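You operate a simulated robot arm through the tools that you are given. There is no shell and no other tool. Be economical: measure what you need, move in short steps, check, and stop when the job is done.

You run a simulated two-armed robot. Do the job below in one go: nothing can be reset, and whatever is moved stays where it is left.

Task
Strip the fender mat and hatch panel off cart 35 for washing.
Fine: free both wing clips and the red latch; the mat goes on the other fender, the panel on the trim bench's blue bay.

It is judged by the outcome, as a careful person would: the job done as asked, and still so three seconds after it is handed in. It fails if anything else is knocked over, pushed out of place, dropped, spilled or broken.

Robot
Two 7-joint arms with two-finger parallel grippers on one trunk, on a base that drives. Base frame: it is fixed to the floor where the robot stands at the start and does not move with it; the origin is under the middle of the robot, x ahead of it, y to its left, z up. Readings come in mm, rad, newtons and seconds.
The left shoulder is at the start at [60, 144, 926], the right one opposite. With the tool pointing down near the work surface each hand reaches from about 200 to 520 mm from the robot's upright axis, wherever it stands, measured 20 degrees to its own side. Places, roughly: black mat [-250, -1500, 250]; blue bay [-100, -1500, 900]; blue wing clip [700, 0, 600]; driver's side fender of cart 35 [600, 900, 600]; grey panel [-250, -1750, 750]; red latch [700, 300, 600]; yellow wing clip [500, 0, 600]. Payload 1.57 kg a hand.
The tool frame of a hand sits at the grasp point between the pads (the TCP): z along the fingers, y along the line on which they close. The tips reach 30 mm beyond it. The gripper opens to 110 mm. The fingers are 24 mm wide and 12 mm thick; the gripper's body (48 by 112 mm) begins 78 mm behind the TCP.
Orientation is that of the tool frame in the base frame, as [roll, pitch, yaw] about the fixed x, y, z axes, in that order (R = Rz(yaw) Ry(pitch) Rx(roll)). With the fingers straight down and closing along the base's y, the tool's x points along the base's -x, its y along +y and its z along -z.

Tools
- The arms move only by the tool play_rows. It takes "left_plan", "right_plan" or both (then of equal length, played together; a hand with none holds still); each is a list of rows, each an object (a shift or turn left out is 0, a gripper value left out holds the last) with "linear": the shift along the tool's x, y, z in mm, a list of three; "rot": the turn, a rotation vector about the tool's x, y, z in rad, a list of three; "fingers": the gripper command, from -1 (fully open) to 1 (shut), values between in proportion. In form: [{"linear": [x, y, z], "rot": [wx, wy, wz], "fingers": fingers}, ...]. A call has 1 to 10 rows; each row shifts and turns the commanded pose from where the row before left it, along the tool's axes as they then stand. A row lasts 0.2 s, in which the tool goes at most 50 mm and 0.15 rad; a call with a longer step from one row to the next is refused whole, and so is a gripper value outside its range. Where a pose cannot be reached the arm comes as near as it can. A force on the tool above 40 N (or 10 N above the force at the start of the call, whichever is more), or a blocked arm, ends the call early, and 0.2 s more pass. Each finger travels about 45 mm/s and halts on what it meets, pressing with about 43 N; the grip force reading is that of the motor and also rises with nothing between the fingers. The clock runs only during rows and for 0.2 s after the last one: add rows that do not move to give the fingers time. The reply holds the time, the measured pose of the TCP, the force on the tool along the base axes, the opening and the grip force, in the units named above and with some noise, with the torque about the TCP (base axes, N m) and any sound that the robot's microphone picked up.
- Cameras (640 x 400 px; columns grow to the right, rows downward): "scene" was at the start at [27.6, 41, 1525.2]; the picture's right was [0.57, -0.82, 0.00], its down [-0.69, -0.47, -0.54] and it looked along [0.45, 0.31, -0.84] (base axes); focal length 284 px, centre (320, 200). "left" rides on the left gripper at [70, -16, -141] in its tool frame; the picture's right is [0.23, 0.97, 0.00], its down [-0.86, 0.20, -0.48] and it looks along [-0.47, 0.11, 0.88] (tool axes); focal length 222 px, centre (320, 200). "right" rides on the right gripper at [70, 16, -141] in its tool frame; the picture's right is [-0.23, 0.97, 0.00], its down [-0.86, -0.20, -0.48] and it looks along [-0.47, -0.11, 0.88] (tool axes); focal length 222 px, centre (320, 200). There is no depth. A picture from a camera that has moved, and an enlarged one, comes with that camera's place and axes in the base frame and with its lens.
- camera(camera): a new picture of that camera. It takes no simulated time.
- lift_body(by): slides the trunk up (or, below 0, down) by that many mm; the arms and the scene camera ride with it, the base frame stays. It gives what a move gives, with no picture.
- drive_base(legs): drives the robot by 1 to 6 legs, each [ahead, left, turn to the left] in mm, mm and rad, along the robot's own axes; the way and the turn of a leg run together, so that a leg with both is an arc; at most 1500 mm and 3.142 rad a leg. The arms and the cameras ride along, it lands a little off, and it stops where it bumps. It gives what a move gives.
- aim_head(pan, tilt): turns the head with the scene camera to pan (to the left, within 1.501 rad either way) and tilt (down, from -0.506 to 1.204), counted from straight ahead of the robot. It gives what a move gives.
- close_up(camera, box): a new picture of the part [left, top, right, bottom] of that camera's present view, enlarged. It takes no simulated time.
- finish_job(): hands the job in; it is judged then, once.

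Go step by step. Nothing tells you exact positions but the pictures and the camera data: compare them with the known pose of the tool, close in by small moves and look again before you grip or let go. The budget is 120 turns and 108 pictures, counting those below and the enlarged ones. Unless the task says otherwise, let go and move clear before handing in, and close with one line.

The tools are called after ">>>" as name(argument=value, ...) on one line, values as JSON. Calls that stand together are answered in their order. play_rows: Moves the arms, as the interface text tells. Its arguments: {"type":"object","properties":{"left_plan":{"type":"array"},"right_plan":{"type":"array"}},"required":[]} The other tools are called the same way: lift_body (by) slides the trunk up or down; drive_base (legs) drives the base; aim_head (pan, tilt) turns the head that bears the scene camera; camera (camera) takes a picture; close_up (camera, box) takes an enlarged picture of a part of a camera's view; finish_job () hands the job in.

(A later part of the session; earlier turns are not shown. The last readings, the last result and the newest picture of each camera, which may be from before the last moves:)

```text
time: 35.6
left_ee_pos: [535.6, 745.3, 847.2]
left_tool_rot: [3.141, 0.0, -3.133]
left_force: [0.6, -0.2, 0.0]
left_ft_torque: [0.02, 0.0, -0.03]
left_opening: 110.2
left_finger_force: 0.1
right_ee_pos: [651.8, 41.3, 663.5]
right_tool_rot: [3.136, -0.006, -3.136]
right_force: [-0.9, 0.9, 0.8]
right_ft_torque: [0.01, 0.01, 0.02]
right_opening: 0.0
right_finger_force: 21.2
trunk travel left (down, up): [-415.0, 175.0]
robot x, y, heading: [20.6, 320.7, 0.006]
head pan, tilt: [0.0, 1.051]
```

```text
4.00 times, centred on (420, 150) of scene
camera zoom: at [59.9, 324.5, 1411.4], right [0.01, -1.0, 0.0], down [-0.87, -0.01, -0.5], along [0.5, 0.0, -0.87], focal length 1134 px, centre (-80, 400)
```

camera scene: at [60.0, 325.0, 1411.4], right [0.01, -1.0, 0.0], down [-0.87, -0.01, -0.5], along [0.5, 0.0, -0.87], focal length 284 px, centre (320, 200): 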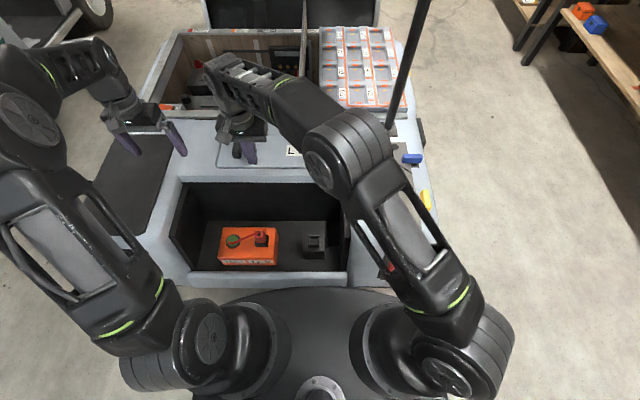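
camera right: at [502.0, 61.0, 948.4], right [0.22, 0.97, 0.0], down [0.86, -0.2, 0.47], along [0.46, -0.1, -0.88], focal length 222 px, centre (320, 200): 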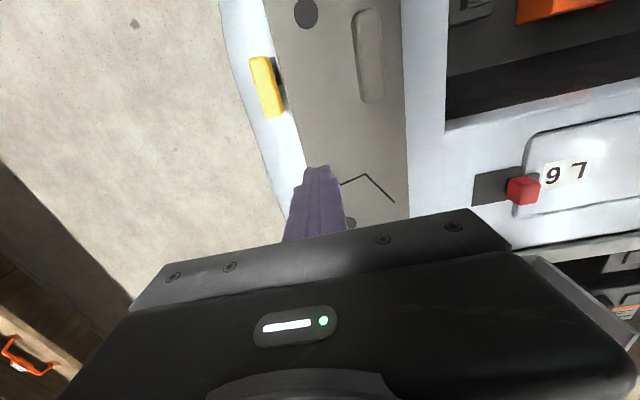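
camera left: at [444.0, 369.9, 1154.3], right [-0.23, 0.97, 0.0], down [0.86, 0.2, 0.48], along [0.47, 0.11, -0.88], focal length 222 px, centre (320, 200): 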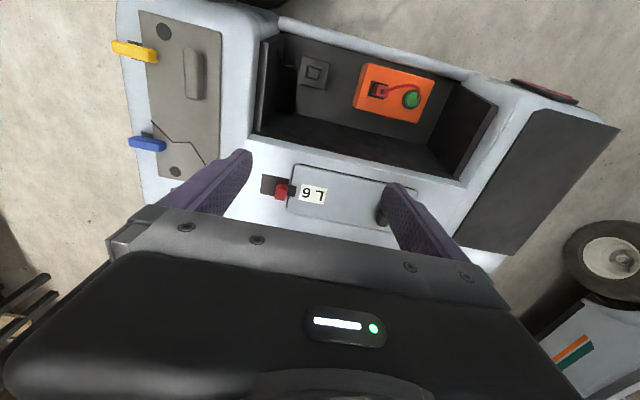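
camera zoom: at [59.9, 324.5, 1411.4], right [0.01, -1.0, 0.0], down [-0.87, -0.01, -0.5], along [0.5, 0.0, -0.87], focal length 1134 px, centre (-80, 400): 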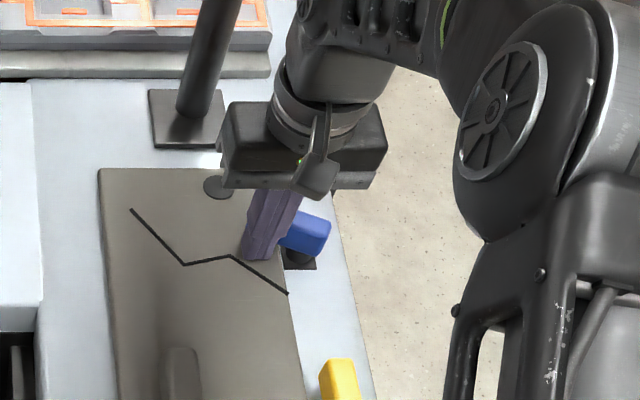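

The blue clip is starting to give, and a roof post stands further back that I must stay clear of. I'll continue the arc.

>>> play_rows(right_plan=[{"linear": [-10, 0, 0], "fingers": 1}, {"linear": [-10, 0, 0]}, {"linear": [-10, -2, 0]}, {"linear": [0, 0, 0]}])

>>> close_up(camera="scene", box=[340, 100, 500, 200])

```text
time: 36.6
left_ee_pos: [535.6, 745.0, 846.6]
left_tool_rot: [3.14, -0.002, -3.133]
left_force: [0.3, 0.6, -0.6]
left_ft_torque: [-0.02, 0.01, -0.02]
left_opening: 109.7
left_finger_force: 0.0
right_ee_pos: [680.5, 39.6, 665.1]
right_tool_rot: [3.136, -0.007, -3.135]
right_force: [0.6, 0.2, -0.6]
right_ft_torque: [0.02, -0.03, 0.01]
right_opening: 0.0
right_finger_force: 21.3
trunk travel left (down, up): [-415.0, 175.0]
robot x, y, heading: [21.1, 322.7, 0.0]
head pan, tilt: [0.0, 1.051]
```

```text
4.00 times, centred on (420, 150) of scene
camera zoom: at [60.0, 324.4, 1411.4], right [0.01, -1.0, 0.0], down [-0.87, -0.01, -0.5], along [0.5, 0.0, -0.87], focal length 1134 px, centre (-80, 400)
```

zoom: 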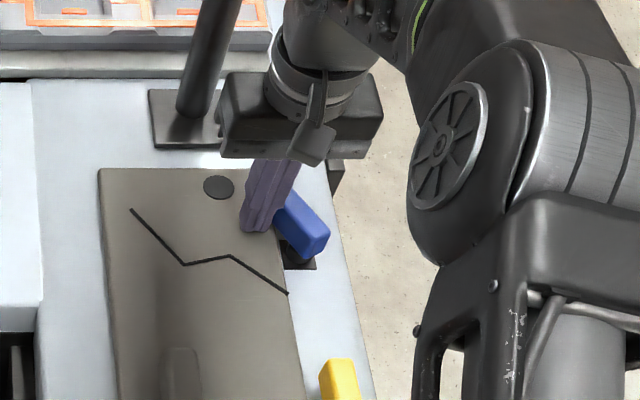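

>>> play_rows(right_plan=[{"linear": [-8, -3, 0], "fingers": 1}, {"linear": [-8, -4, 0]}, {"linear": [-6, -6, 0]}, {"linear": [-1, -6, 0]}, {"linear": [0, -3, 0]}, {"linear": [0, 0, 0]}])

>>> close_up(camera="scene", box=[340, 100, 500, 200])

```text
time: 38.0
left_ee_pos: [536.3, 745.6, 846.9]
left_tool_rot: [-3.141, 0.002, -3.135]
left_force: [0.3, -0.1, -0.1]
left_ft_torque: [0.02, 0.0, -0.01]
left_opening: 110.2
left_finger_force: 0.0
right_ee_pos: [704.4, 19.8, 667.0]
right_tool_rot: [3.135, -0.004, -3.136]
right_force: [-1.1, 5.5, 0.0]
right_ft_torque: [0.03, 0.02, -0.04]
right_opening: 0.1
right_finger_force: 21.5
trunk travel left (down, up): [-415.0, 175.0]
robot x, y, heading: [20.6, 321.3, 0.01]
head pan, tilt: [0.0, 1.051]
```

```text
4.00 times, centred on (420, 150) of scene
camera zoom: at [59.9, 325.0, 1411.4], right [0.01, -1.0, 0.0], down [-0.87, -0.01, -0.5], along [0.5, 0.0, -0.87], focal length 1134 px, centre (-80, 400)
```

zoom: 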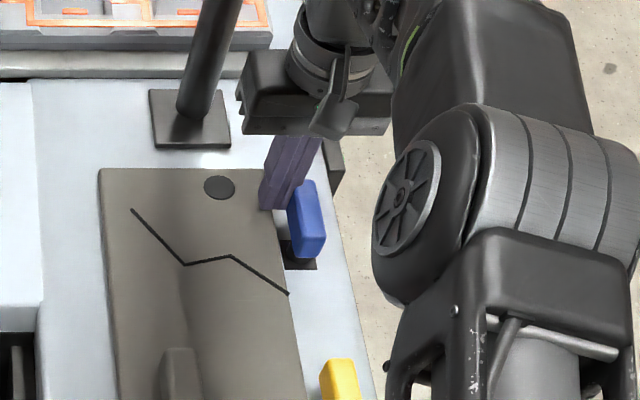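

Blue is turned parallel to the edge. I'll nudge it to its stop, lift off, then look over the handle of the mat.

>>> play_rows(right_plan=[{"linear": [0, -3, 0], "fingers": 1}, {"linear": [0, 0, 0]}, {"linear": [0, 8, 0]}, {"linear": [0, 0, -45]}, {"linear": [20, 20, -40]}, {"linear": [40, 20, 0], "fingers": -0.2}, {"linear": [40, 20, 0]}, {"linear": [40, 20, 0]}, {"linear": [30, 14, 0]}, {"linear": [0, 0, 0]}])

>>> camera(camera="right")

>>> camera(camera="scene")

```text
time: 40.2
left_ee_pos: [535.9, 744.5, 848.6]
left_tool_rot: [3.141, 0.0, -3.135]
left_force: [0.0, -0.2, 0.0]
left_ft_torque: [-0.03, 0.03, -0.01]
left_opening: 110.1
left_finger_force: 0.0
right_ee_pos: [535.8, 116.7, 752.8]
right_tool_rot: [3.134, -0.004, -3.138]
right_force: [0.7, 0.1, 0.9]
right_ft_torque: [-0.01, 0.05, 0.02]
right_opening: 66.0
right_finger_force: 0.1
trunk travel left (down, up): [-415.0, 175.0]
robot x, y, heading: [27.1, 319.9, 0.006]
head pan, tilt: [0.0, 1.051]
```

```text
69 pictures are left
camera right: at [464.9, 130.2, 893.7], right [0.22, 0.97, 0.0], down [0.86, -0.2, 0.47], along [0.46, -0.1, -0.88], focal length 222 px, centre (320, 200)
```

right: 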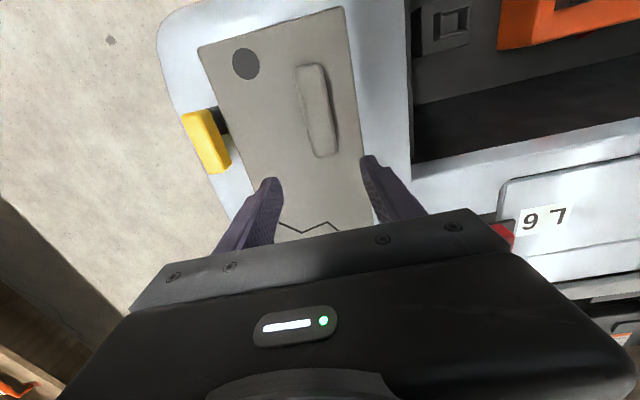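

```text
68 pictures are left
camera scene: at [59.9, 324.4, 1411.4], right [0.01, -1.0, 0.0], down [-0.87, -0.01, -0.5], along [0.5, 0.0, -0.87], focal length 284 px, centre (320, 200)
```

scene: 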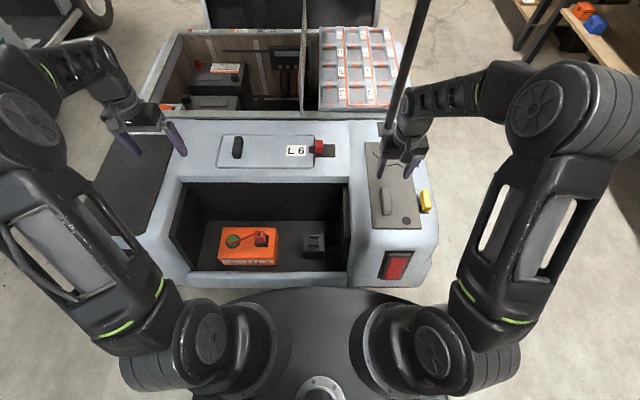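

The handle spans x 450–543 at y≈119. I'll grip it near its far end, close to the mat's middle.

>>> play_rows(right_plan=[{"linear": [10, 2, 35]}, {"linear": [0, 0, 35]}, {"linear": [0, 0, 20]}, {"linear": [0, 0, 0]}])

>>> close_up(camera="right", box=[200, 60, 440, 210])

>>> close_up(camera="scene", box=[330, 130, 450, 205])

```text
time: 41.2
left_ee_pos: [535.6, 745.2, 847.0]
left_tool_rot: [3.141, 0.001, -3.135]
left_force: [0.4, -0.7, 0.4]
left_ft_torque: [0.04, -0.03, 0.01]
left_opening: 110.0
left_finger_force: 0.1
right_ee_pos: [524.1, 118.2, 662.0]
right_tool_rot: [3.137, -0.006, -3.137]
right_force: [-2.7, -0.1, 5.6]
right_ft_torque: [-0.24, 0.01, -0.13]
right_opening: 65.9
right_finger_force: 0.0
trunk travel left (down, up): [-415.0, 175.0]
robot x, y, heading: [23.2, 322.4, 0.0]
head pan, tilt: [0.0, 1.051]
```

```text
2.67 times, centred on (320, 135) of right
camera zoom: at [454.0, 132.8, 803.2], right [0.22, 0.97, 0.0], down [0.86, -0.2, 0.47], along [0.46, -0.1, -0.88], focal length 592 px, centre (320, 373)
```

zoom: 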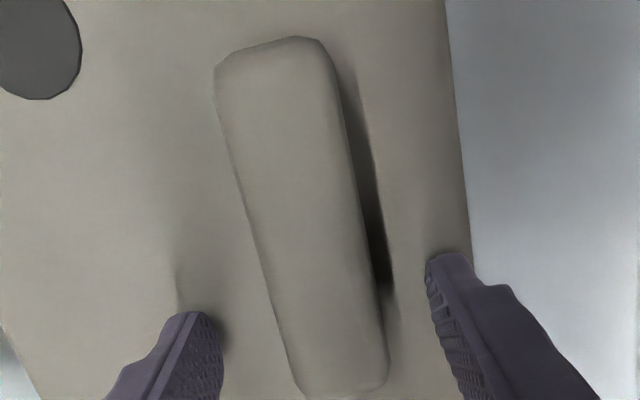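

```text
5.33 times, centred on (390, 168) of scene
camera zoom: at [59.2, 324.7, 1411.6], right [0.01, -1.0, 0.0], down [-0.87, -0.01, -0.5], along [0.5, 0.0, -0.87], focal length 1512 px, centre (-53, 373)
```

zoom: 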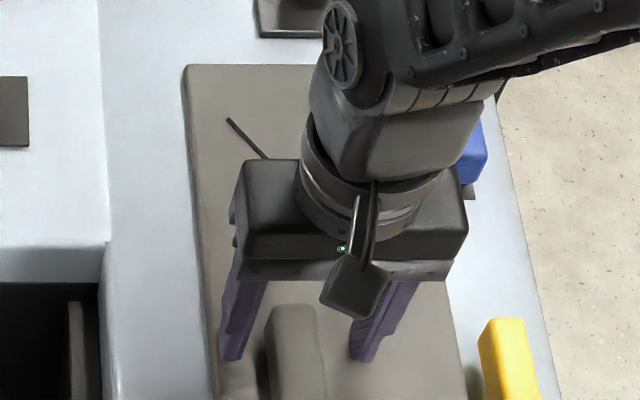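

>>> play_rows(right_plan=[{"linear": [0, 0, -2]}, {"linear": [-8, 0, 0]}, {"fingers": 1}, {}, {}, {}, {}, {}])

>>> play_rows(right_plan=[{"linear": [0, 0, -8]}, {"linear": [0, 0, -10]}, {"linear": [0, 0, -12]}, {}])

>>> camera(camera="right")

>>> close_up(camera="scene", box=[330, 130, 450, 205])

```text
time: 43.0
left_ee_pos: [536.6, 745.1, 847.7]
left_tool_rot: [-3.141, 0.0, -3.134]
left_force: [-0.6, -0.4, 0.4]
left_ft_torque: [-0.02, 0.01, -0.01]
left_opening: 110.1
left_finger_force: 0.0
right_ee_pos: [533.1, 119.8, 663.8]
right_tool_rot: [3.136, -0.004, -3.137]
right_force: [-1.3, 6.4, 2.1]
right_ft_torque: [-0.37, 0.23, -0.12]
right_opening: 27.9
right_finger_force: 38.0
trunk travel left (down, up): [-415.0, 175.0]
robot x, y, heading: [21.9, 317.5, 0.01]
head pan, tilt: [0.0, 1.051]
```

```text
time: 44.0
left_ee_pos: [535.8, 745.0, 848.3]
left_tool_rot: [3.142, 0.0, -3.135]
left_force: [-0.7, -0.3, -0.8]
left_ft_torque: [0.0, -0.02, 0.0]
left_opening: 110.1
left_finger_force: 0.0
right_ee_pos: [532.1, 118.8, 694.0]
right_tool_rot: [3.136, -0.008, -3.138]
right_force: [-0.2, 0.1, -4.6]
right_ft_torque: [0.15, 0.15, 0.03]
right_opening: 27.6
right_finger_force: 37.7
trunk travel left (down, up): [-415.0, 175.0]
robot x, y, heading: [25.6, 321.5, 0.007]
head pan, tilt: [0.0, 1.051]
```

```text
65 pictures are left
camera right: at [463.7, 134.4, 834.8], right [0.22, 0.97, 0.0], down [0.86, -0.2, 0.47], along [0.46, -0.1, -0.88], focal length 222 px, centre (320, 200)
```

right: 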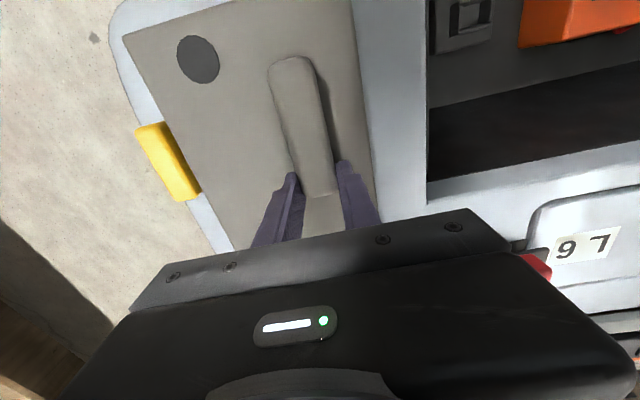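

```text
5.33 times, centred on (390, 168) of scene
camera zoom: at [60.3, 324.3, 1411.4], right [0.01, -1.0, 0.0], down [-0.87, -0.01, -0.5], along [0.5, 0.0, -0.87], focal length 1512 px, centre (-53, 373)
```

zoom: 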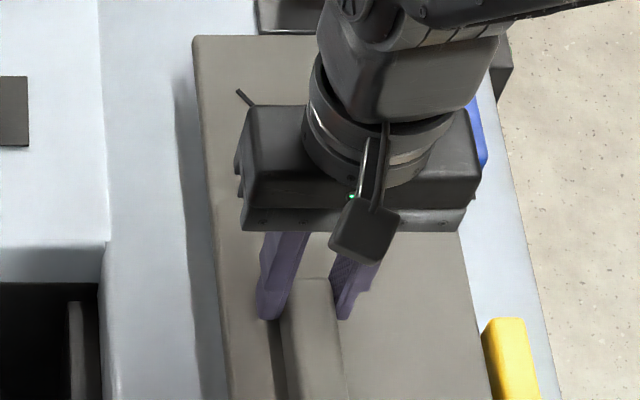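

The mat lifts level, at about 4.6 N. I'll raise it and drive left to the driver's side fender.

>>> play_rows(right_plan=[{"linear": [0, 0, -20]}, {"linear": [0, 0, -25]}, {"linear": [0, 0, -25]}, {"linear": [0, 0, -15]}, {}])

>>> drive_base(legs=[[0, 430, 0], [0, 420, 0]])

>>> aim_head(pan=-0.4, tilt=1.05)

>>> camera(camera="scene")

>>> camera(camera="right")

```text
time: 45.2
left_ee_pos: [537.3, 743.8, 847.4]
left_tool_rot: [3.141, 0.0, -3.134]
left_force: [-0.2, 0.0, 0.3]
left_ft_torque: [-0.01, 0.02, -0.06]
left_opening: 110.0
left_finger_force: 0.1
right_ee_pos: [532.1, 119.3, 779.6]
right_tool_rot: [3.135, -0.006, -3.136]
right_force: [-0.4, -0.3, -3.7]
right_ft_torque: [0.11, 0.17, 0.01]
right_opening: 27.6
right_finger_force: 38.2
trunk travel left (down, up): [-415.0, 175.0]
robot x, y, heading: [25.9, 322.4, 0.005]
head pan, tilt: [0.0, 1.051]
```

```text
time: 50.0
left_ee_pos: [536.1, 1587.3, 848.2]
left_tool_rot: [3.141, 0.001, -3.138]
left_force: [-0.6, -0.2, 0.0]
left_ft_torque: [-0.02, -0.03, 0.0]
left_opening: 109.8
left_finger_force: 0.0
right_ee_pos: [531.2, 960.3, 779.1]
right_tool_rot: [3.138, -0.005, 3.14]
right_force: [-0.3, 0.1, -4.4]
right_ft_torque: [0.08, 0.16, 0.0]
right_opening: 27.4
right_finger_force: 38.6
trunk travel left (down, up): [-415.0, 175.0]
robot x, y, heading: [20.0, 1165.5, 0.009]
head pan, tilt: [0.0, 1.051]
```

```text
time: 50.8
left_ee_pos: [537.2, 1585.5, 847.4]
left_tool_rot: [-3.14, -0.001, -3.138]
left_force: [0.0, 0.1, 0.5]
left_ft_torque: [-0.02, -0.03, -0.02]
left_opening: 110.0
left_finger_force: 0.1
right_ee_pos: [530.2, 961.1, 779.5]
right_tool_rot: [3.135, -0.008, -3.14]
right_force: [0.1, 0.2, -3.9]
right_ft_torque: [0.09, 0.13, -0.02]
right_opening: 27.9
right_finger_force: 38.0
trunk travel left (down, up): [-415.0, 175.0]
robot x, y, heading: [23.8, 1165.1, 0.003]
head pan, tilt: [-0.4, 1.051]
```

```text
63 pictures are left
camera scene: at [53.5, 1141.6, 1411.4], right [-0.39, -0.92, 0.0], down [-0.8, 0.33, -0.5], along [0.46, -0.19, -0.87], focal length 284 px, centre (320, 200)
```

scene: 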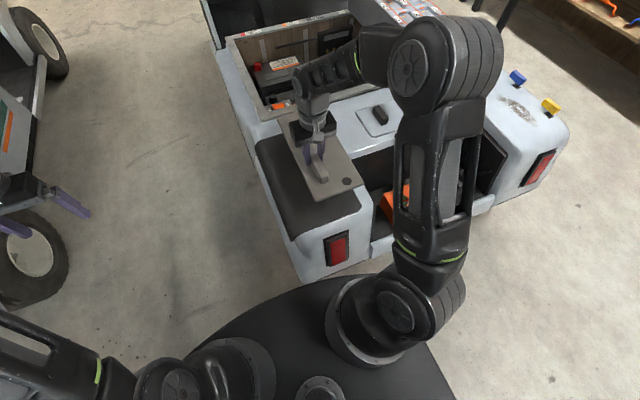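

```text
62 pictures are left
camera right: at [460.6, 975.6, 920.3], right [0.23, 0.97, 0.0], down [0.86, -0.2, 0.47], along [0.46, -0.1, -0.88], focal length 222 px, centre (320, 200)
```

right: 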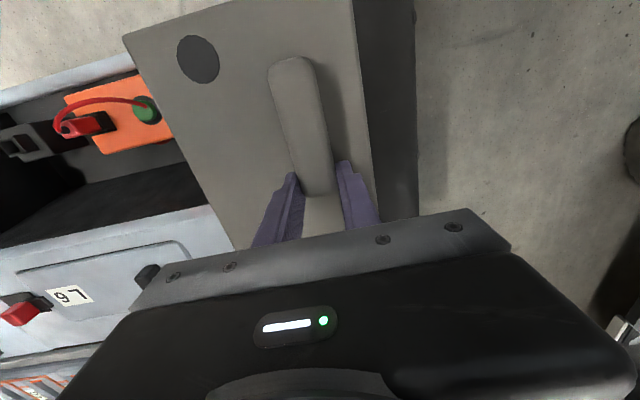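

The mat hangs over the black pad but about 35 mm too far inward. I'll shift it outward and lower partway, then check.

>>> play_rows(right_plan=[{"linear": [0, 12, 0]}, {"linear": [0, 12, 0]}, {"linear": [0, 11, 0]}, {"linear": [0, 0, 25]}, {"linear": [0, 0, 25]}, {"linear": [0, 0, 25]}, {}])

>>> camera(camera="scene")

>>> camera(camera="right")

```text
time: 52.4
left_ee_pos: [536.6, 1586.6, 847.1]
left_tool_rot: [-3.14, -0.001, -3.138]
left_force: [0.4, -0.4, 0.0]
left_ft_torque: [0.02, -0.01, 0.01]
left_opening: 110.2
left_finger_force: 0.0
right_ee_pos: [526.3, 995.0, 703.3]
right_tool_rot: [3.134, -0.007, -3.142]
right_force: [0.2, -0.2, -5.2]
right_ft_torque: [0.09, 0.17, -0.02]
right_opening: 27.4
right_finger_force: 38.5
trunk travel left (down, up): [-415.0, 175.0]
robot x, y, heading: [23.1, 1165.9, 0.003]
head pan, tilt: [-0.4, 1.051]
```

```text
61 pictures are left
camera scene: at [53.5, 1141.6, 1411.4], right [-0.39, -0.92, 0.0], down [-0.8, 0.34, -0.5], along [0.46, -0.19, -0.87], focal length 284 px, centre (320, 200)
```

scene: 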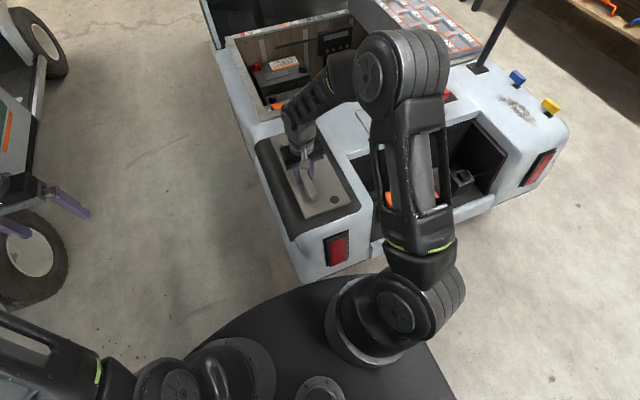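

```text
60 pictures are left
camera right: at [457.0, 1010.2, 845.1], right [0.23, 0.97, 0.0], down [0.86, -0.2, 0.47], along [0.46, -0.1, -0.88], focal length 222 px, centre (320, 200)
```

right: 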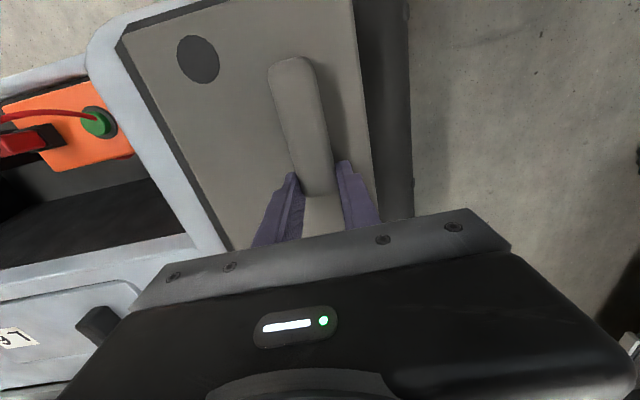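

>>> play_rows(right_plan=[{"linear": [0, 12, 10]}, {"linear": [0, 0, 15]}, {"linear": [0, 0, 8]}, {"linear": [0, 0, 4]}, {}])

>>> close_up(camera="scene", box=[230, 110, 390, 210])

```text
time: 53.4
left_ee_pos: [534.4, 1587.5, 849.7]
left_tool_rot: [-3.141, 0.002, -3.139]
left_force: [0.4, 0.7, -0.5]
left_ft_torque: [-0.01, -0.04, 0.02]
left_opening: 110.0
left_finger_force: 0.0
right_ee_pos: [529.8, 1009.2, 675.4]
right_tool_rot: [3.135, -0.002, -3.141]
right_force: [-8.0, -0.8, 25.6]
right_ft_torque: [-0.42, 1.06, 0.14]
right_opening: 27.5
right_finger_force: 37.7
trunk travel left (down, up): [-415.0, 175.0]
robot x, y, heading: [25.1, 1164.5, 0.001]
head pan, tilt: [-0.4, 1.051]
stopped in row 4 (right hand): the force on the tool passed its limit at 45 N (the readings are from after the stop); the commanded pose is now the measured one
```

```text
4.00 times, centred on (310, 160) of scene
camera zoom: at [50.3, 1142.3, 1411.9], right [-0.39, -0.92, 0.0], down [-0.8, 0.34, -0.5], along [0.46, -0.19, -0.87], focal length 1134 px, centre (360, 360)
```

zoom: 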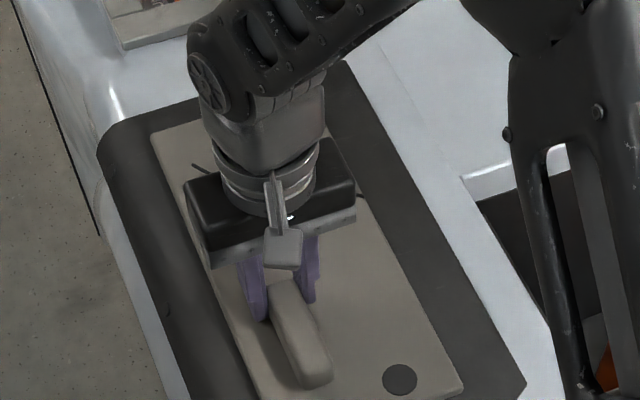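

The mat rests centred on the pad. I'll relieve the pressure, open and lift off.

>>> play_rows(right_plan=[{"linear": [0, 0, -2]}, {"fingers": -0.2}, {}, {}, {}, {"linear": [0, 0, -20]}, {"linear": [0, 0, -45]}, {"linear": [0, 0, -45]}, {}])

>>> close_up(camera="scene", box=[230, 110, 390, 210])

```text
time: 55.4
left_ee_pos: [535.3, 1586.3, 847.5]
left_tool_rot: [3.142, 0.0, -3.139]
left_force: [0.7, -0.1, -0.5]
left_ft_torque: [0.02, 0.0, 0.0]
left_opening: 110.1
left_finger_force: 0.1
right_ee_pos: [531.8, 1010.2, 786.4]
right_tool_rot: [3.135, -0.004, -3.141]
right_force: [0.5, 0.0, -0.7]
right_ft_torque: [0.04, -0.02, 0.04]
right_opening: 66.1
right_finger_force: 0.1
trunk travel left (down, up): [-415.0, 175.0]
robot x, y, heading: [19.8, 1167.5, 0.003]
head pan, tilt: [-0.4, 1.051]
```

```text
4.00 times, centred on (310, 160) of scene
camera zoom: at [53.0, 1141.7, 1411.4], right [-0.39, -0.92, 0.0], down [-0.8, 0.34, -0.5], along [0.46, -0.19, -0.87], focal length 1134 px, centre (360, 360)
```

zoom: 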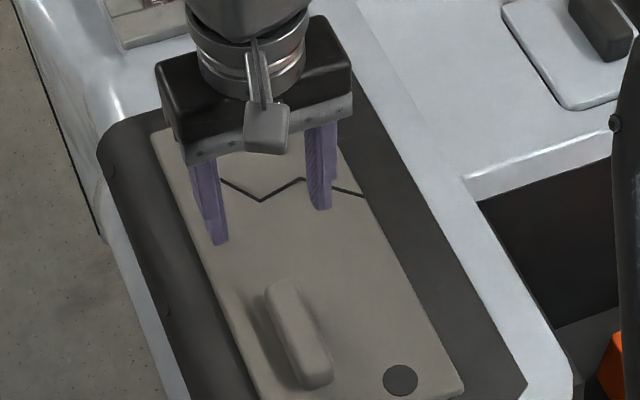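

The mat is down and the hand is clear. Now I'll drive back right to put the right arm before the red latch.

>>> drive_base(legs=[[0, -320, 0], [0, -307, 0]])

>>> play_rows(right_plan=[{"linear": [-30, -20, 0], "fingers": 1}, {"linear": [-30, -10, 0]}, {"linear": [-30, 0, 0]}, {}, {}])

>>> camera(camera="right")

>>> camera(camera="scene")

```text
time: 59.3
left_ee_pos: [539.3, 928.8, 848.3]
left_tool_rot: [3.141, -0.001, 3.127]
left_force: [0.9, -0.7, 0.1]
left_ft_torque: [0.03, 0.05, 0.05]
left_opening: 110.0
left_finger_force: 0.1
right_ee_pos: [525.4, 354.0, 786.8]
right_tool_rot: [3.135, -0.002, 3.124]
right_force: [-0.2, 0.3, -0.2]
right_ft_torque: [0.01, 0.03, -0.01]
right_opening: 66.0
right_finger_force: 0.0
trunk travel left (down, up): [-415.0, 175.0]
robot x, y, heading: [16.7, 516.6, -0.009]
head pan, tilt: [-0.4, 1.051]
```

```text
time: 60.5
left_ee_pos: [538.6, 930.2, 847.1]
left_tool_rot: [-3.141, -0.001, 3.129]
left_force: [-0.2, 0.1, -0.8]
left_ft_torque: [0.0, 0.04, 0.02]
left_opening: 110.4
left_finger_force: 0.1
right_ee_pos: [615.8, 323.3, 784.1]
right_tool_rot: [3.134, -0.004, 3.123]
right_force: [-0.3, 1.5, -0.5]
right_ft_torque: [0.04, -0.02, 0.02]
right_opening: 0.1
right_finger_force: 21.2
trunk travel left (down, up): [-415.0, 175.0]
robot x, y, heading: [16.5, 519.9, -0.011]
head pan, tilt: [-0.4, 1.051]
```

```text
57 pictures are left
camera right: at [545.6, 339.5, 925.7], right [0.24, 0.97, 0.01], down [0.85, -0.22, 0.47], along [0.46, -0.11, -0.88], focal length 222 px, centre (320, 200)
```

right: 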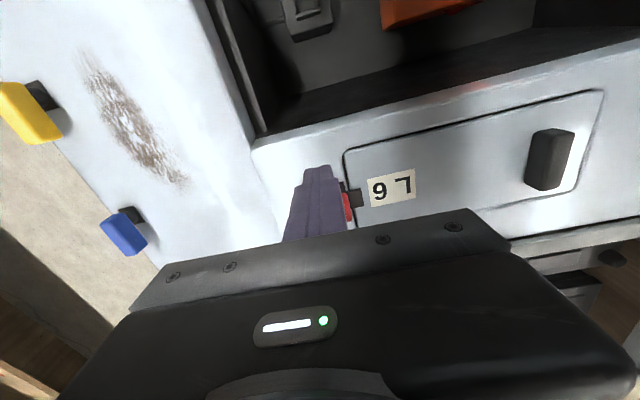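

```text
56 pictures are left
camera scene: at [48.3, 494.5, 1411.4], right [-0.4, -0.92, 0.0], down [-0.79, 0.35, -0.5], along [0.45, -0.2, -0.87], focal length 284 px, centre (320, 200)
```

scene: 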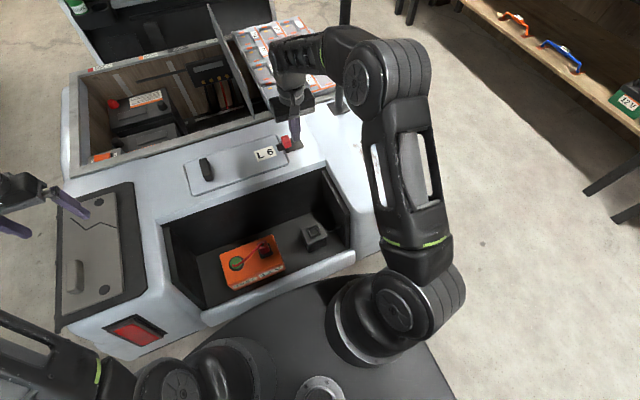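

>>> play_rows(right_plan=[{"linear": [-32, 15, 10], "fingers": 1}, {"linear": [-32, 15, 15]}, {"linear": [-31, 18, 15]}, {}])

>>> close_up(camera="right", box=[200, 60, 440, 210])

>>> close_up(camera="scene", box=[210, 90, 370, 190])

```text
time: 61.5
left_ee_pos: [538.1, 930.7, 847.2]
left_tool_rot: [3.142, 0.001, 3.127]
left_force: [0.4, 0.1, 0.0]
left_ft_torque: [0.02, -0.04, -0.03]
left_opening: 110.0
left_finger_force: 0.1
right_ee_pos: [714.2, 371.8, 745.3]
right_tool_rot: [3.136, -0.004, 3.123]
right_force: [-0.1, -1.0, -0.7]
right_ft_torque: [-0.02, 0.0, -0.01]
right_opening: 0.0
right_finger_force: 21.5
trunk travel left (down, up): [-415.0, 175.0]
robot x, y, heading: [18.7, 518.0, -0.019]
head pan, tilt: [-0.4, 1.051]
```

```text
2.67 times, centred on (320, 135) of right
camera zoom: at [644.8, 386.8, 886.2], right [0.24, 0.97, 0.01], down [0.85, -0.22, 0.47], along [0.46, -0.11, -0.88], focal length 592 px, centre (320, 373)
```

zoom: 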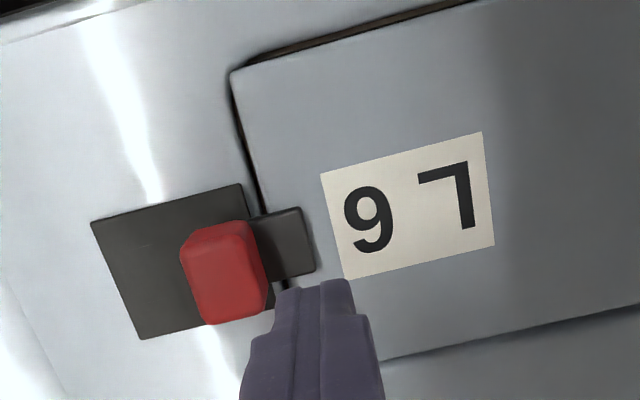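

```text
4.00 times, centred on (290, 140) of scene
camera zoom: at [48.2, 494.5, 1411.5], right [-0.4, -0.92, 0.0], down [-0.79, 0.35, -0.5], along [0.45, -0.2, -0.87], focal length 1134 px, centre (440, 440)
```

zoom: 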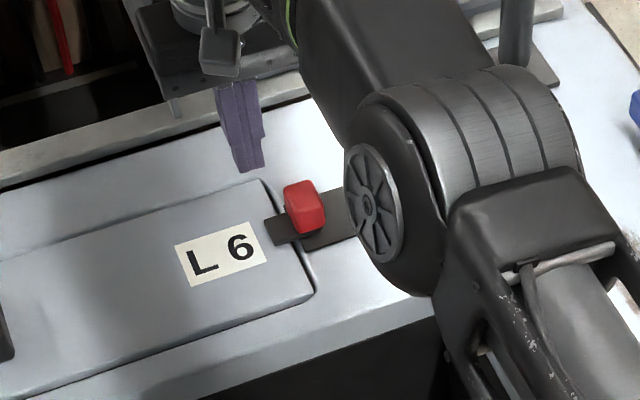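

The knob is at about (710,331), its bar running to y≈372. I'll lower the closed fingers beside the knob and push towards −y.

>>> play_rows(right_plan=[{"linear": [0, -2, 35], "fingers": 1}, {"linear": [2, 0, 34]}, {}])

>>> close_up(camera="right", box=[200, 60, 440, 210])

>>> close_up(camera="scene", box=[210, 90, 370, 190])

```text
time: 62.3
left_ee_pos: [538.8, 930.4, 847.7]
left_tool_rot: [3.141, -0.001, 3.127]
left_force: [0.6, 1.0, 0.0]
left_ft_torque: [0.0, 0.02, 0.03]
left_opening: 110.2
left_finger_force: 0.1
right_ee_pos: [710.0, 366.3, 673.8]
right_tool_rot: [3.137, -0.001, 3.125]
right_force: [0.7, -0.6, 0.4]
right_ft_torque: [-0.01, 0.01, 0.0]
right_opening: 0.2
right_finger_force: 21.6
trunk travel left (down, up): [-415.0, 175.0]
robot x, y, heading: [19.1, 515.2, -0.014]
head pan, tilt: [-0.4, 1.051]
```

```text
2.67 times, centred on (320, 135) of right
camera zoom: at [640.4, 382.5, 814.1], right [0.24, 0.97, 0.01], down [0.85, -0.22, 0.47], along [0.46, -0.11, -0.88], focal length 592 px, centre (320, 373)
```

zoom: 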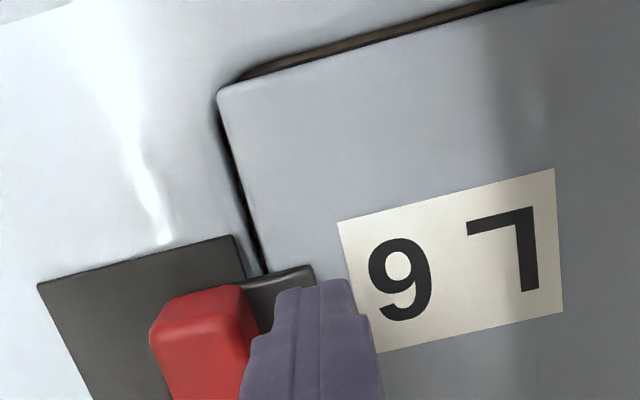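

```text
4.00 times, centred on (290, 140) of scene
camera zoom: at [48.4, 494.5, 1411.4], right [-0.4, -0.92, 0.0], down [-0.79, 0.35, -0.5], along [0.45, -0.2, -0.87], focal length 1134 px, centre (440, 440)
```

zoom: 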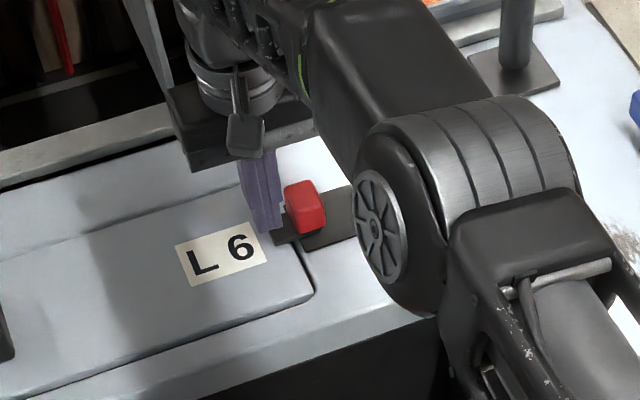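

>>> play_rows(right_plan=[{"linear": [0, -8, 0], "fingers": 1}, {"linear": [0, -8, 0]}, {"linear": [0, -8, 0]}, {"linear": [0, -8, 0]}, {"linear": [0, -8, 0]}, {"linear": [0, -8, 0]}, {}])

>>> close_up(camera="right", box=[200, 60, 440, 210])

```text
time: 64.0
left_ee_pos: [537.6, 931.9, 846.9]
left_tool_rot: [3.141, -0.001, 3.132]
left_force: [0.5, -0.7, 0.6]
left_ft_torque: [0.02, 0.0, 0.01]
left_opening: 109.9
left_finger_force: 0.0
right_ee_pos: [707.8, 331.4, 675.0]
right_tool_rot: [3.115, -0.006, 3.132]
right_force: [0.0, 4.7, 0.3]
right_ft_torque: [0.05, 0.01, 0.09]
right_opening: 0.0
right_finger_force: 21.4
trunk travel left (down, up): [-415.0, 175.0]
robot x, y, heading: [20.8, 521.7, -0.014]
head pan, tilt: [-0.4, 1.051]
stopped in row 7 (right hand): the force on the tool passed its limit at 41 N (the readings are from after the stop); the commanded pose is now the measured one
```

```text
2.67 times, centred on (320, 135) of right
camera zoom: at [637.2, 345.2, 816.0], right [0.24, 0.97, 0.02], down [0.86, -0.22, 0.47], along [0.46, -0.09, -0.88], focal length 592 px, centre (320, 373)
```

zoom: 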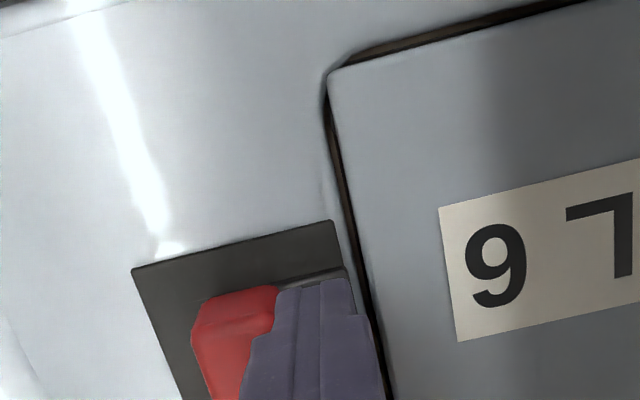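

The knob hit its stop and the bar seems withdrawn. I'll back off, lift, and check.

>>> play_rows(right_plan=[{"linear": [0, 5, 0], "rot": [0.02, 0, 0], "fingers": 1}, {"linear": [0, 0, -40]}, {"linear": [0, 0, -40]}, {"linear": [30, 20, 0]}, {"linear": [30, 30, 0]}, {"linear": [0, 0, 0]}])

>>> camera(camera="right")

>>> close_up(camera="scene", box=[210, 90, 370, 190])

```text
time: 65.5
left_ee_pos: [539.2, 932.0, 846.9]
left_tool_rot: [-3.142, -0.001, 3.13]
left_force: [0.9, 0.3, 0.3]
left_ft_torque: [0.02, 0.02, 0.02]
left_opening: 110.2
left_finger_force: 0.0
right_ee_pos: [647.9, 383.6, 759.1]
right_tool_rot: [3.141, -0.005, 3.132]
right_force: [-0.4, 1.0, 0.1]
right_ft_torque: [0.02, 0.0, -0.02]
right_opening: 0.0
right_finger_force: 21.6
trunk travel left (down, up): [-415.0, 175.0]
robot x, y, heading: [20.8, 523.3, -0.014]
head pan, tilt: [-0.4, 1.051]
```

```text
50 pictures are left
camera right: at [578.7, 400.2, 899.9], right [0.24, 0.97, 0.0], down [0.86, -0.21, 0.47], along [0.46, -0.11, -0.88], focal length 222 px, centre (320, 200)
```

right: 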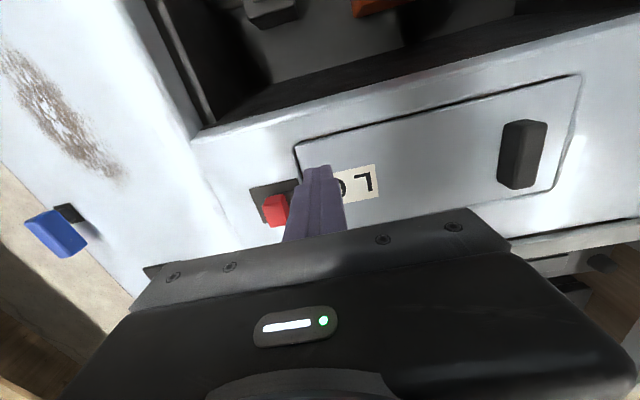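

```text
4.00 times, centred on (290, 140) of scene
camera zoom: at [48.5, 495.2, 1411.4], right [-0.4, -0.92, 0.0], down [-0.8, 0.35, -0.5], along [0.46, -0.2, -0.87], focal length 1134 px, centre (440, 440)
```

zoom: 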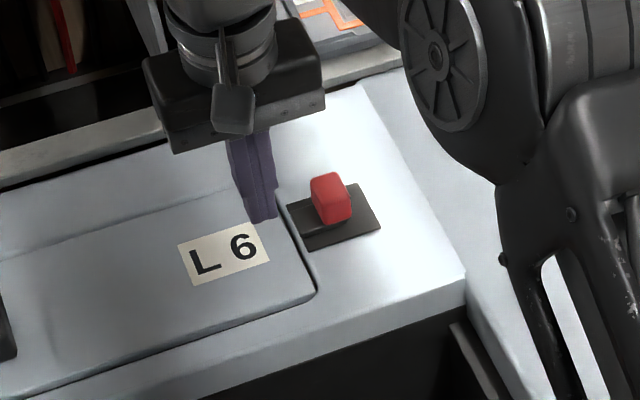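

The latch is open. I'll take the hatch handle with the left hand, so I drive a little right and bring that hand above the handle.

>>> play_rows(right_plan=[{"linear": [40, 0, -20]}, {"linear": [40, 0, -20]}, {"linear": [20, -30, 0]}, {"linear": [0, -40, 0]}, {"linear": [0, -40, 0]}, {}])

>>> drive_base(legs=[[0, -130, 0.012]])

>>> play_rows(left_plan=[{"linear": [-30, -40, 0], "fingers": -0.3}, {"linear": [-30, -40, 0]}, {"linear": [-30, -40, 0]}, {"linear": [-25, -40, 10]}, {"linear": [-20, -35, 25]}, {}])

>>> camera(camera="left")

>>> aim_head(pan=0.2, tilt=1.0)

>>> camera(camera="scene")

```text
time: 66.8
left_ee_pos: [537.9, 933.3, 847.8]
left_tool_rot: [-3.141, 0.0, 3.13]
left_force: [0.1, -1.0, 0.2]
left_ft_torque: [-0.01, 0.02, 0.02]
left_opening: 110.2
left_finger_force: 0.2
right_ee_pos: [548.0, 277.8, 793.3]
right_tool_rot: [3.139, -0.006, 3.13]
right_force: [-0.2, 0.0, 0.2]
right_ft_torque: [0.01, 0.0, -0.01]
right_opening: 0.0
right_finger_force: 22.1
trunk travel left (down, up): [-415.0, 175.0]
robot x, y, heading: [17.1, 516.8, -0.012]
head pan, tilt: [-0.4, 1.051]
```

```text
time: 68.1
left_ee_pos: [532.2, 812.9, 847.6]
left_tool_rot: [3.141, -0.001, 3.141]
left_force: [0.3, -0.5, 0.5]
left_ft_torque: [0.05, 0.02, -0.01]
left_opening: 110.0
left_finger_force: 0.1
right_ee_pos: [549.9, 157.6, 793.8]
right_tool_rot: [3.138, -0.005, -3.141]
right_force: [0.8, -0.4, -0.2]
right_ft_torque: [0.04, -0.01, -0.02]
right_opening: 0.2
right_finger_force: 21.2
trunk travel left (down, up): [-415.0, 175.0]
robot x, y, heading: [15.6, 394.5, 0.0]
head pan, tilt: [-0.4, 1.051]
```

```text
time: 69.5
left_ee_pos: [664.5, 619.0, 811.8]
left_tool_rot: [3.141, 0.0, -3.139]
left_force: [0.0, -0.2, -1.4]
left_ft_torque: [0.01, -0.02, -0.02]
left_opening: 71.4
left_finger_force: 0.0
right_ee_pos: [551.0, 158.3, 794.5]
right_tool_rot: [3.139, -0.006, -3.139]
right_force: [0.6, -0.6, -0.4]
right_ft_torque: [0.0, -0.04, 0.06]
right_opening: 0.2
right_finger_force: 21.6
trunk travel left (down, up): [-415.0, 175.0]
robot x, y, heading: [18.3, 394.1, -0.0]
head pan, tilt: [-0.4, 1.051]
```

```text
48 pictures are left
camera left: at [594.5, 602.8, 951.8], right [-0.23, 0.97, 0.0], down [0.86, 0.2, 0.48], along [0.47, 0.11, -0.88], focal length 222 px, centre (320, 200)
```

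left: 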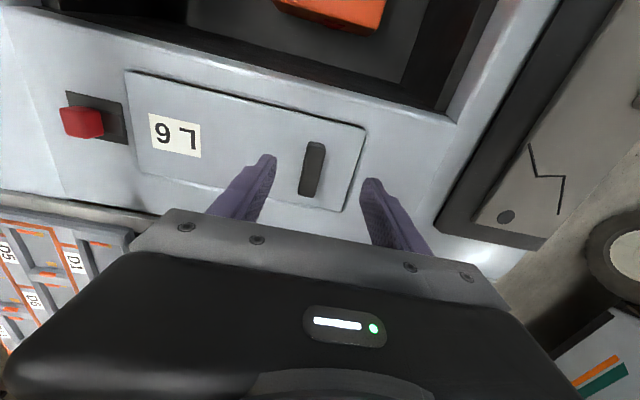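

```text
time: 70.5
left_ee_pos: [665.6, 617.8, 811.8]
left_tool_rot: [3.14, 0.001, -3.142]
left_force: [0.4, -0.7, 0.2]
left_ft_torque: [0.0, 0.01, 0.0]
left_opening: 71.6
left_finger_force: 0.1
right_ee_pos: [551.0, 158.2, 794.8]
right_tool_rot: [3.139, -0.006, -3.141]
right_force: [1.1, -0.5, -0.8]
right_ft_torque: [0.0, 0.01, -0.01]
right_opening: 0.0
right_finger_force: 20.9
trunk travel left (down, up): [-415.0, 175.0]
robot x, y, heading: [11.4, 395.1, 0.003]
head pan, tilt: [0.201, 1.0]
```

```text
47 pictures are left
camera scene: at [55.0, 409.5, 1414.9], right [0.2, -0.98, 0.0], down [-0.82, -0.17, -0.54], along [0.53, 0.11, -0.84], focal length 284 px, centre (320, 200)
```

scene: 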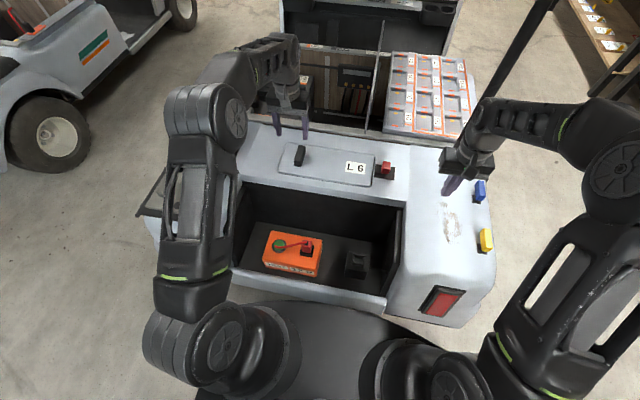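

The handle is at about (703,614) and the panel spans x 639–774, y 366–683. I'll descend over the handle.

>>> play_rows(left_plan=[{"linear": [-20, -2, 30]}, {"linear": [-20, -2, 30]}, {"linear": [0, 0, 35]}, {}])

>>> close_up(camera="left", box=[200, 60, 440, 210])

>>> close_up(camera="scene", box=[240, 90, 400, 190])

```text
time: 71.5
left_ee_pos: [706.6, 615.1, 719.1]
left_tool_rot: [-3.14, 0.001, -3.141]
left_force: [0.2, 1.1, 0.1]
left_ft_torque: [0.02, 0.02, 0.04]
left_opening: 71.5
left_finger_force: 0.1
right_ee_pos: [550.1, 158.6, 794.3]
right_tool_rot: [3.14, -0.006, -3.141]
right_force: [0.4, -1.4, -0.2]
right_ft_torque: [0.03, 0.02, 0.01]
right_opening: 0.0
right_finger_force: 21.2
trunk travel left (down, up): [-415.0, 175.0]
robot x, y, heading: [16.5, 397.3, -0.002]
head pan, tilt: [0.201, 1.0]
```

```text
2.67 times, centred on (320, 135) of left
camera zoom: at [637.5, 599.4, 859.5], right [-0.23, 0.97, 0.0], down [0.86, 0.2, 0.48], along [0.47, 0.11, -0.88], focal length 592 px, centre (320, 373)
```

zoom: 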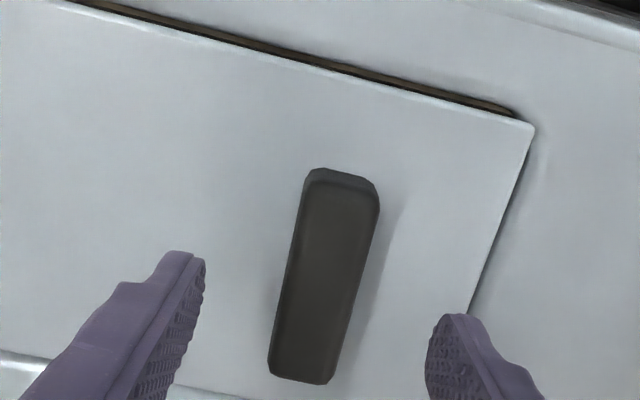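

```text
4.00 times, centred on (320, 140) of scene
camera zoom: at [55.0, 409.6, 1414.9], right [0.2, -0.98, 0.0], down [-0.82, -0.17, -0.54], along [0.53, 0.11, -0.84], focal length 1134 px, centre (320, 440)
```

zoom: 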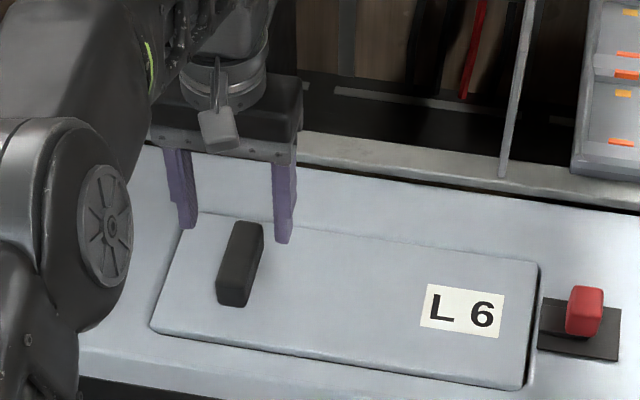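

>>> play_rows(left_plan=[{"linear": [-2, 3, 25]}, {"linear": [0, 0, 15]}, {"linear": [0, 0, 8]}, {}])

>>> close_up(camera="scene", box=[240, 90, 400, 190])

```text
time: 72.5
left_ee_pos: [708.6, 616.1, 670.7]
left_tool_rot: [3.141, -0.001, 3.139]
left_force: [-0.6, -0.3, -0.2]
left_ft_torque: [0.0, -0.01, 0.0]
left_opening: 71.5
left_finger_force: 0.0
right_ee_pos: [551.0, 157.5, 794.2]
right_tool_rot: [3.141, -0.006, -3.14]
right_force: [0.4, -0.6, 0.5]
right_ft_torque: [0.02, -0.02, 0.04]
right_opening: 0.0
right_finger_force: 21.4
trunk travel left (down, up): [-415.0, 175.0]
robot x, y, heading: [17.7, 392.2, -0.002]
head pan, tilt: [0.201, 1.0]
```

```text
4.00 times, centred on (320, 140) of scene
camera zoom: at [55.0, 409.6, 1414.9], right [0.2, -0.98, 0.0], down [-0.82, -0.17, -0.54], along [0.53, 0.11, -0.84], focal length 1134 px, centre (320, 440)
```

zoom: 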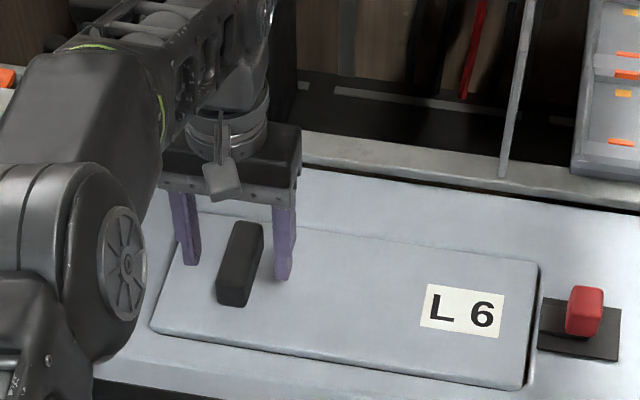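

>>> play_rows(left_plan=[{"linear": [0, 0, 3]}, {"linear": [0, 0, 2]}, {}])

```text
time: 73.3
left_ee_pos: [709.2, 617.3, 664.5]
left_tool_rot: [3.14, 0.0, -3.141]
left_force: [0.3, -0.1, -0.4]
left_ft_torque: [0.01, -0.03, 0.02]
left_opening: 71.4
left_finger_force: 0.1
right_ee_pos: [551.9, 159.3, 793.5]
right_tool_rot: [3.139, -0.007, -3.14]
right_force: [0.7, -0.3, -0.2]
right_ft_torque: [-0.01, -0.03, 0.01]
right_opening: 0.1
right_finger_force: 21.6
trunk travel left (down, up): [-415.0, 175.0]
robot x, y, heading: [19.1, 394.7, -0.003]
head pan, tilt: [0.201, 1.0]
```

Still no contact, so the tips are just above the panel. I'll close on the handle and lift a little.

>>> play_rows(left_plan=[{"fingers": 1}, {}, {}, {}, {}, {}, {}])

>>> play_rows(left_plan=[{"linear": [0, 0, -6]}, {"linear": [0, 0, -8]}, {"linear": [0, 0, -10]}, {}])

>>> close_up(camera="scene", box=[240, 90, 400, 190])

```text
time: 74.9
left_ee_pos: [709.5, 616.7, 665.6]
left_tool_rot: [3.142, 0.0, 3.14]
left_force: [-0.2, -0.3, -0.9]
left_ft_torque: [0.0, 0.0, 0.0]
left_opening: 27.7
left_finger_force: 37.4
right_ee_pos: [551.4, 158.0, 793.8]
right_tool_rot: [3.137, -0.006, -3.139]
right_force: [0.5, -0.5, 0.2]
right_ft_torque: [0.04, 0.0, 0.01]
right_opening: 0.0
right_finger_force: 21.8
trunk travel left (down, up): [-415.0, 175.0]
robot x, y, heading: [16.5, 395.3, -0.003]
head pan, tilt: [0.201, 1.0]
```

```text
time: 75.9
left_ee_pos: [708.5, 617.5, 687.2]
left_tool_rot: [-3.14, -0.002, 3.141]
left_force: [-0.3, -0.6, -3.5]
left_ft_torque: [0.3, 0.02, 0.0]
left_opening: 27.3
left_finger_force: 37.9
right_ee_pos: [550.7, 157.9, 795.1]
right_tool_rot: [3.14, -0.008, -3.139]
right_force: [-0.2, 0.2, -0.2]
right_ft_torque: [0.0, 0.02, -0.01]
right_opening: 0.0
right_finger_force: 21.3
trunk travel left (down, up): [-415.0, 175.0]
robot x, y, heading: [13.7, 396.7, 0.001]
head pan, tilt: [0.201, 1.0]
```

```text
4.00 times, centred on (320, 140) of scene
camera zoom: at [55.4, 409.7, 1414.8], right [0.2, -0.98, 0.0], down [-0.82, -0.17, -0.54], along [0.53, 0.11, -0.84], focal length 1134 px, centre (320, 440)
```

zoom: 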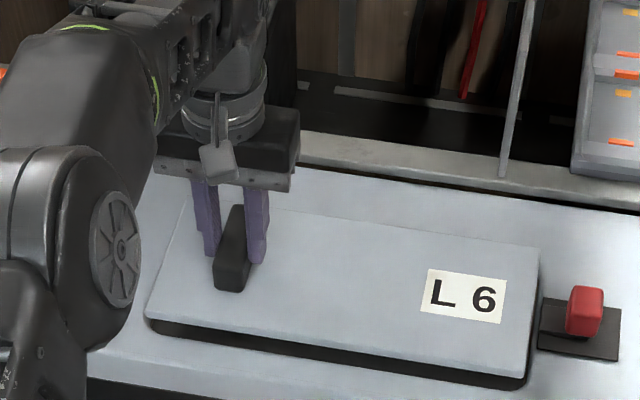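

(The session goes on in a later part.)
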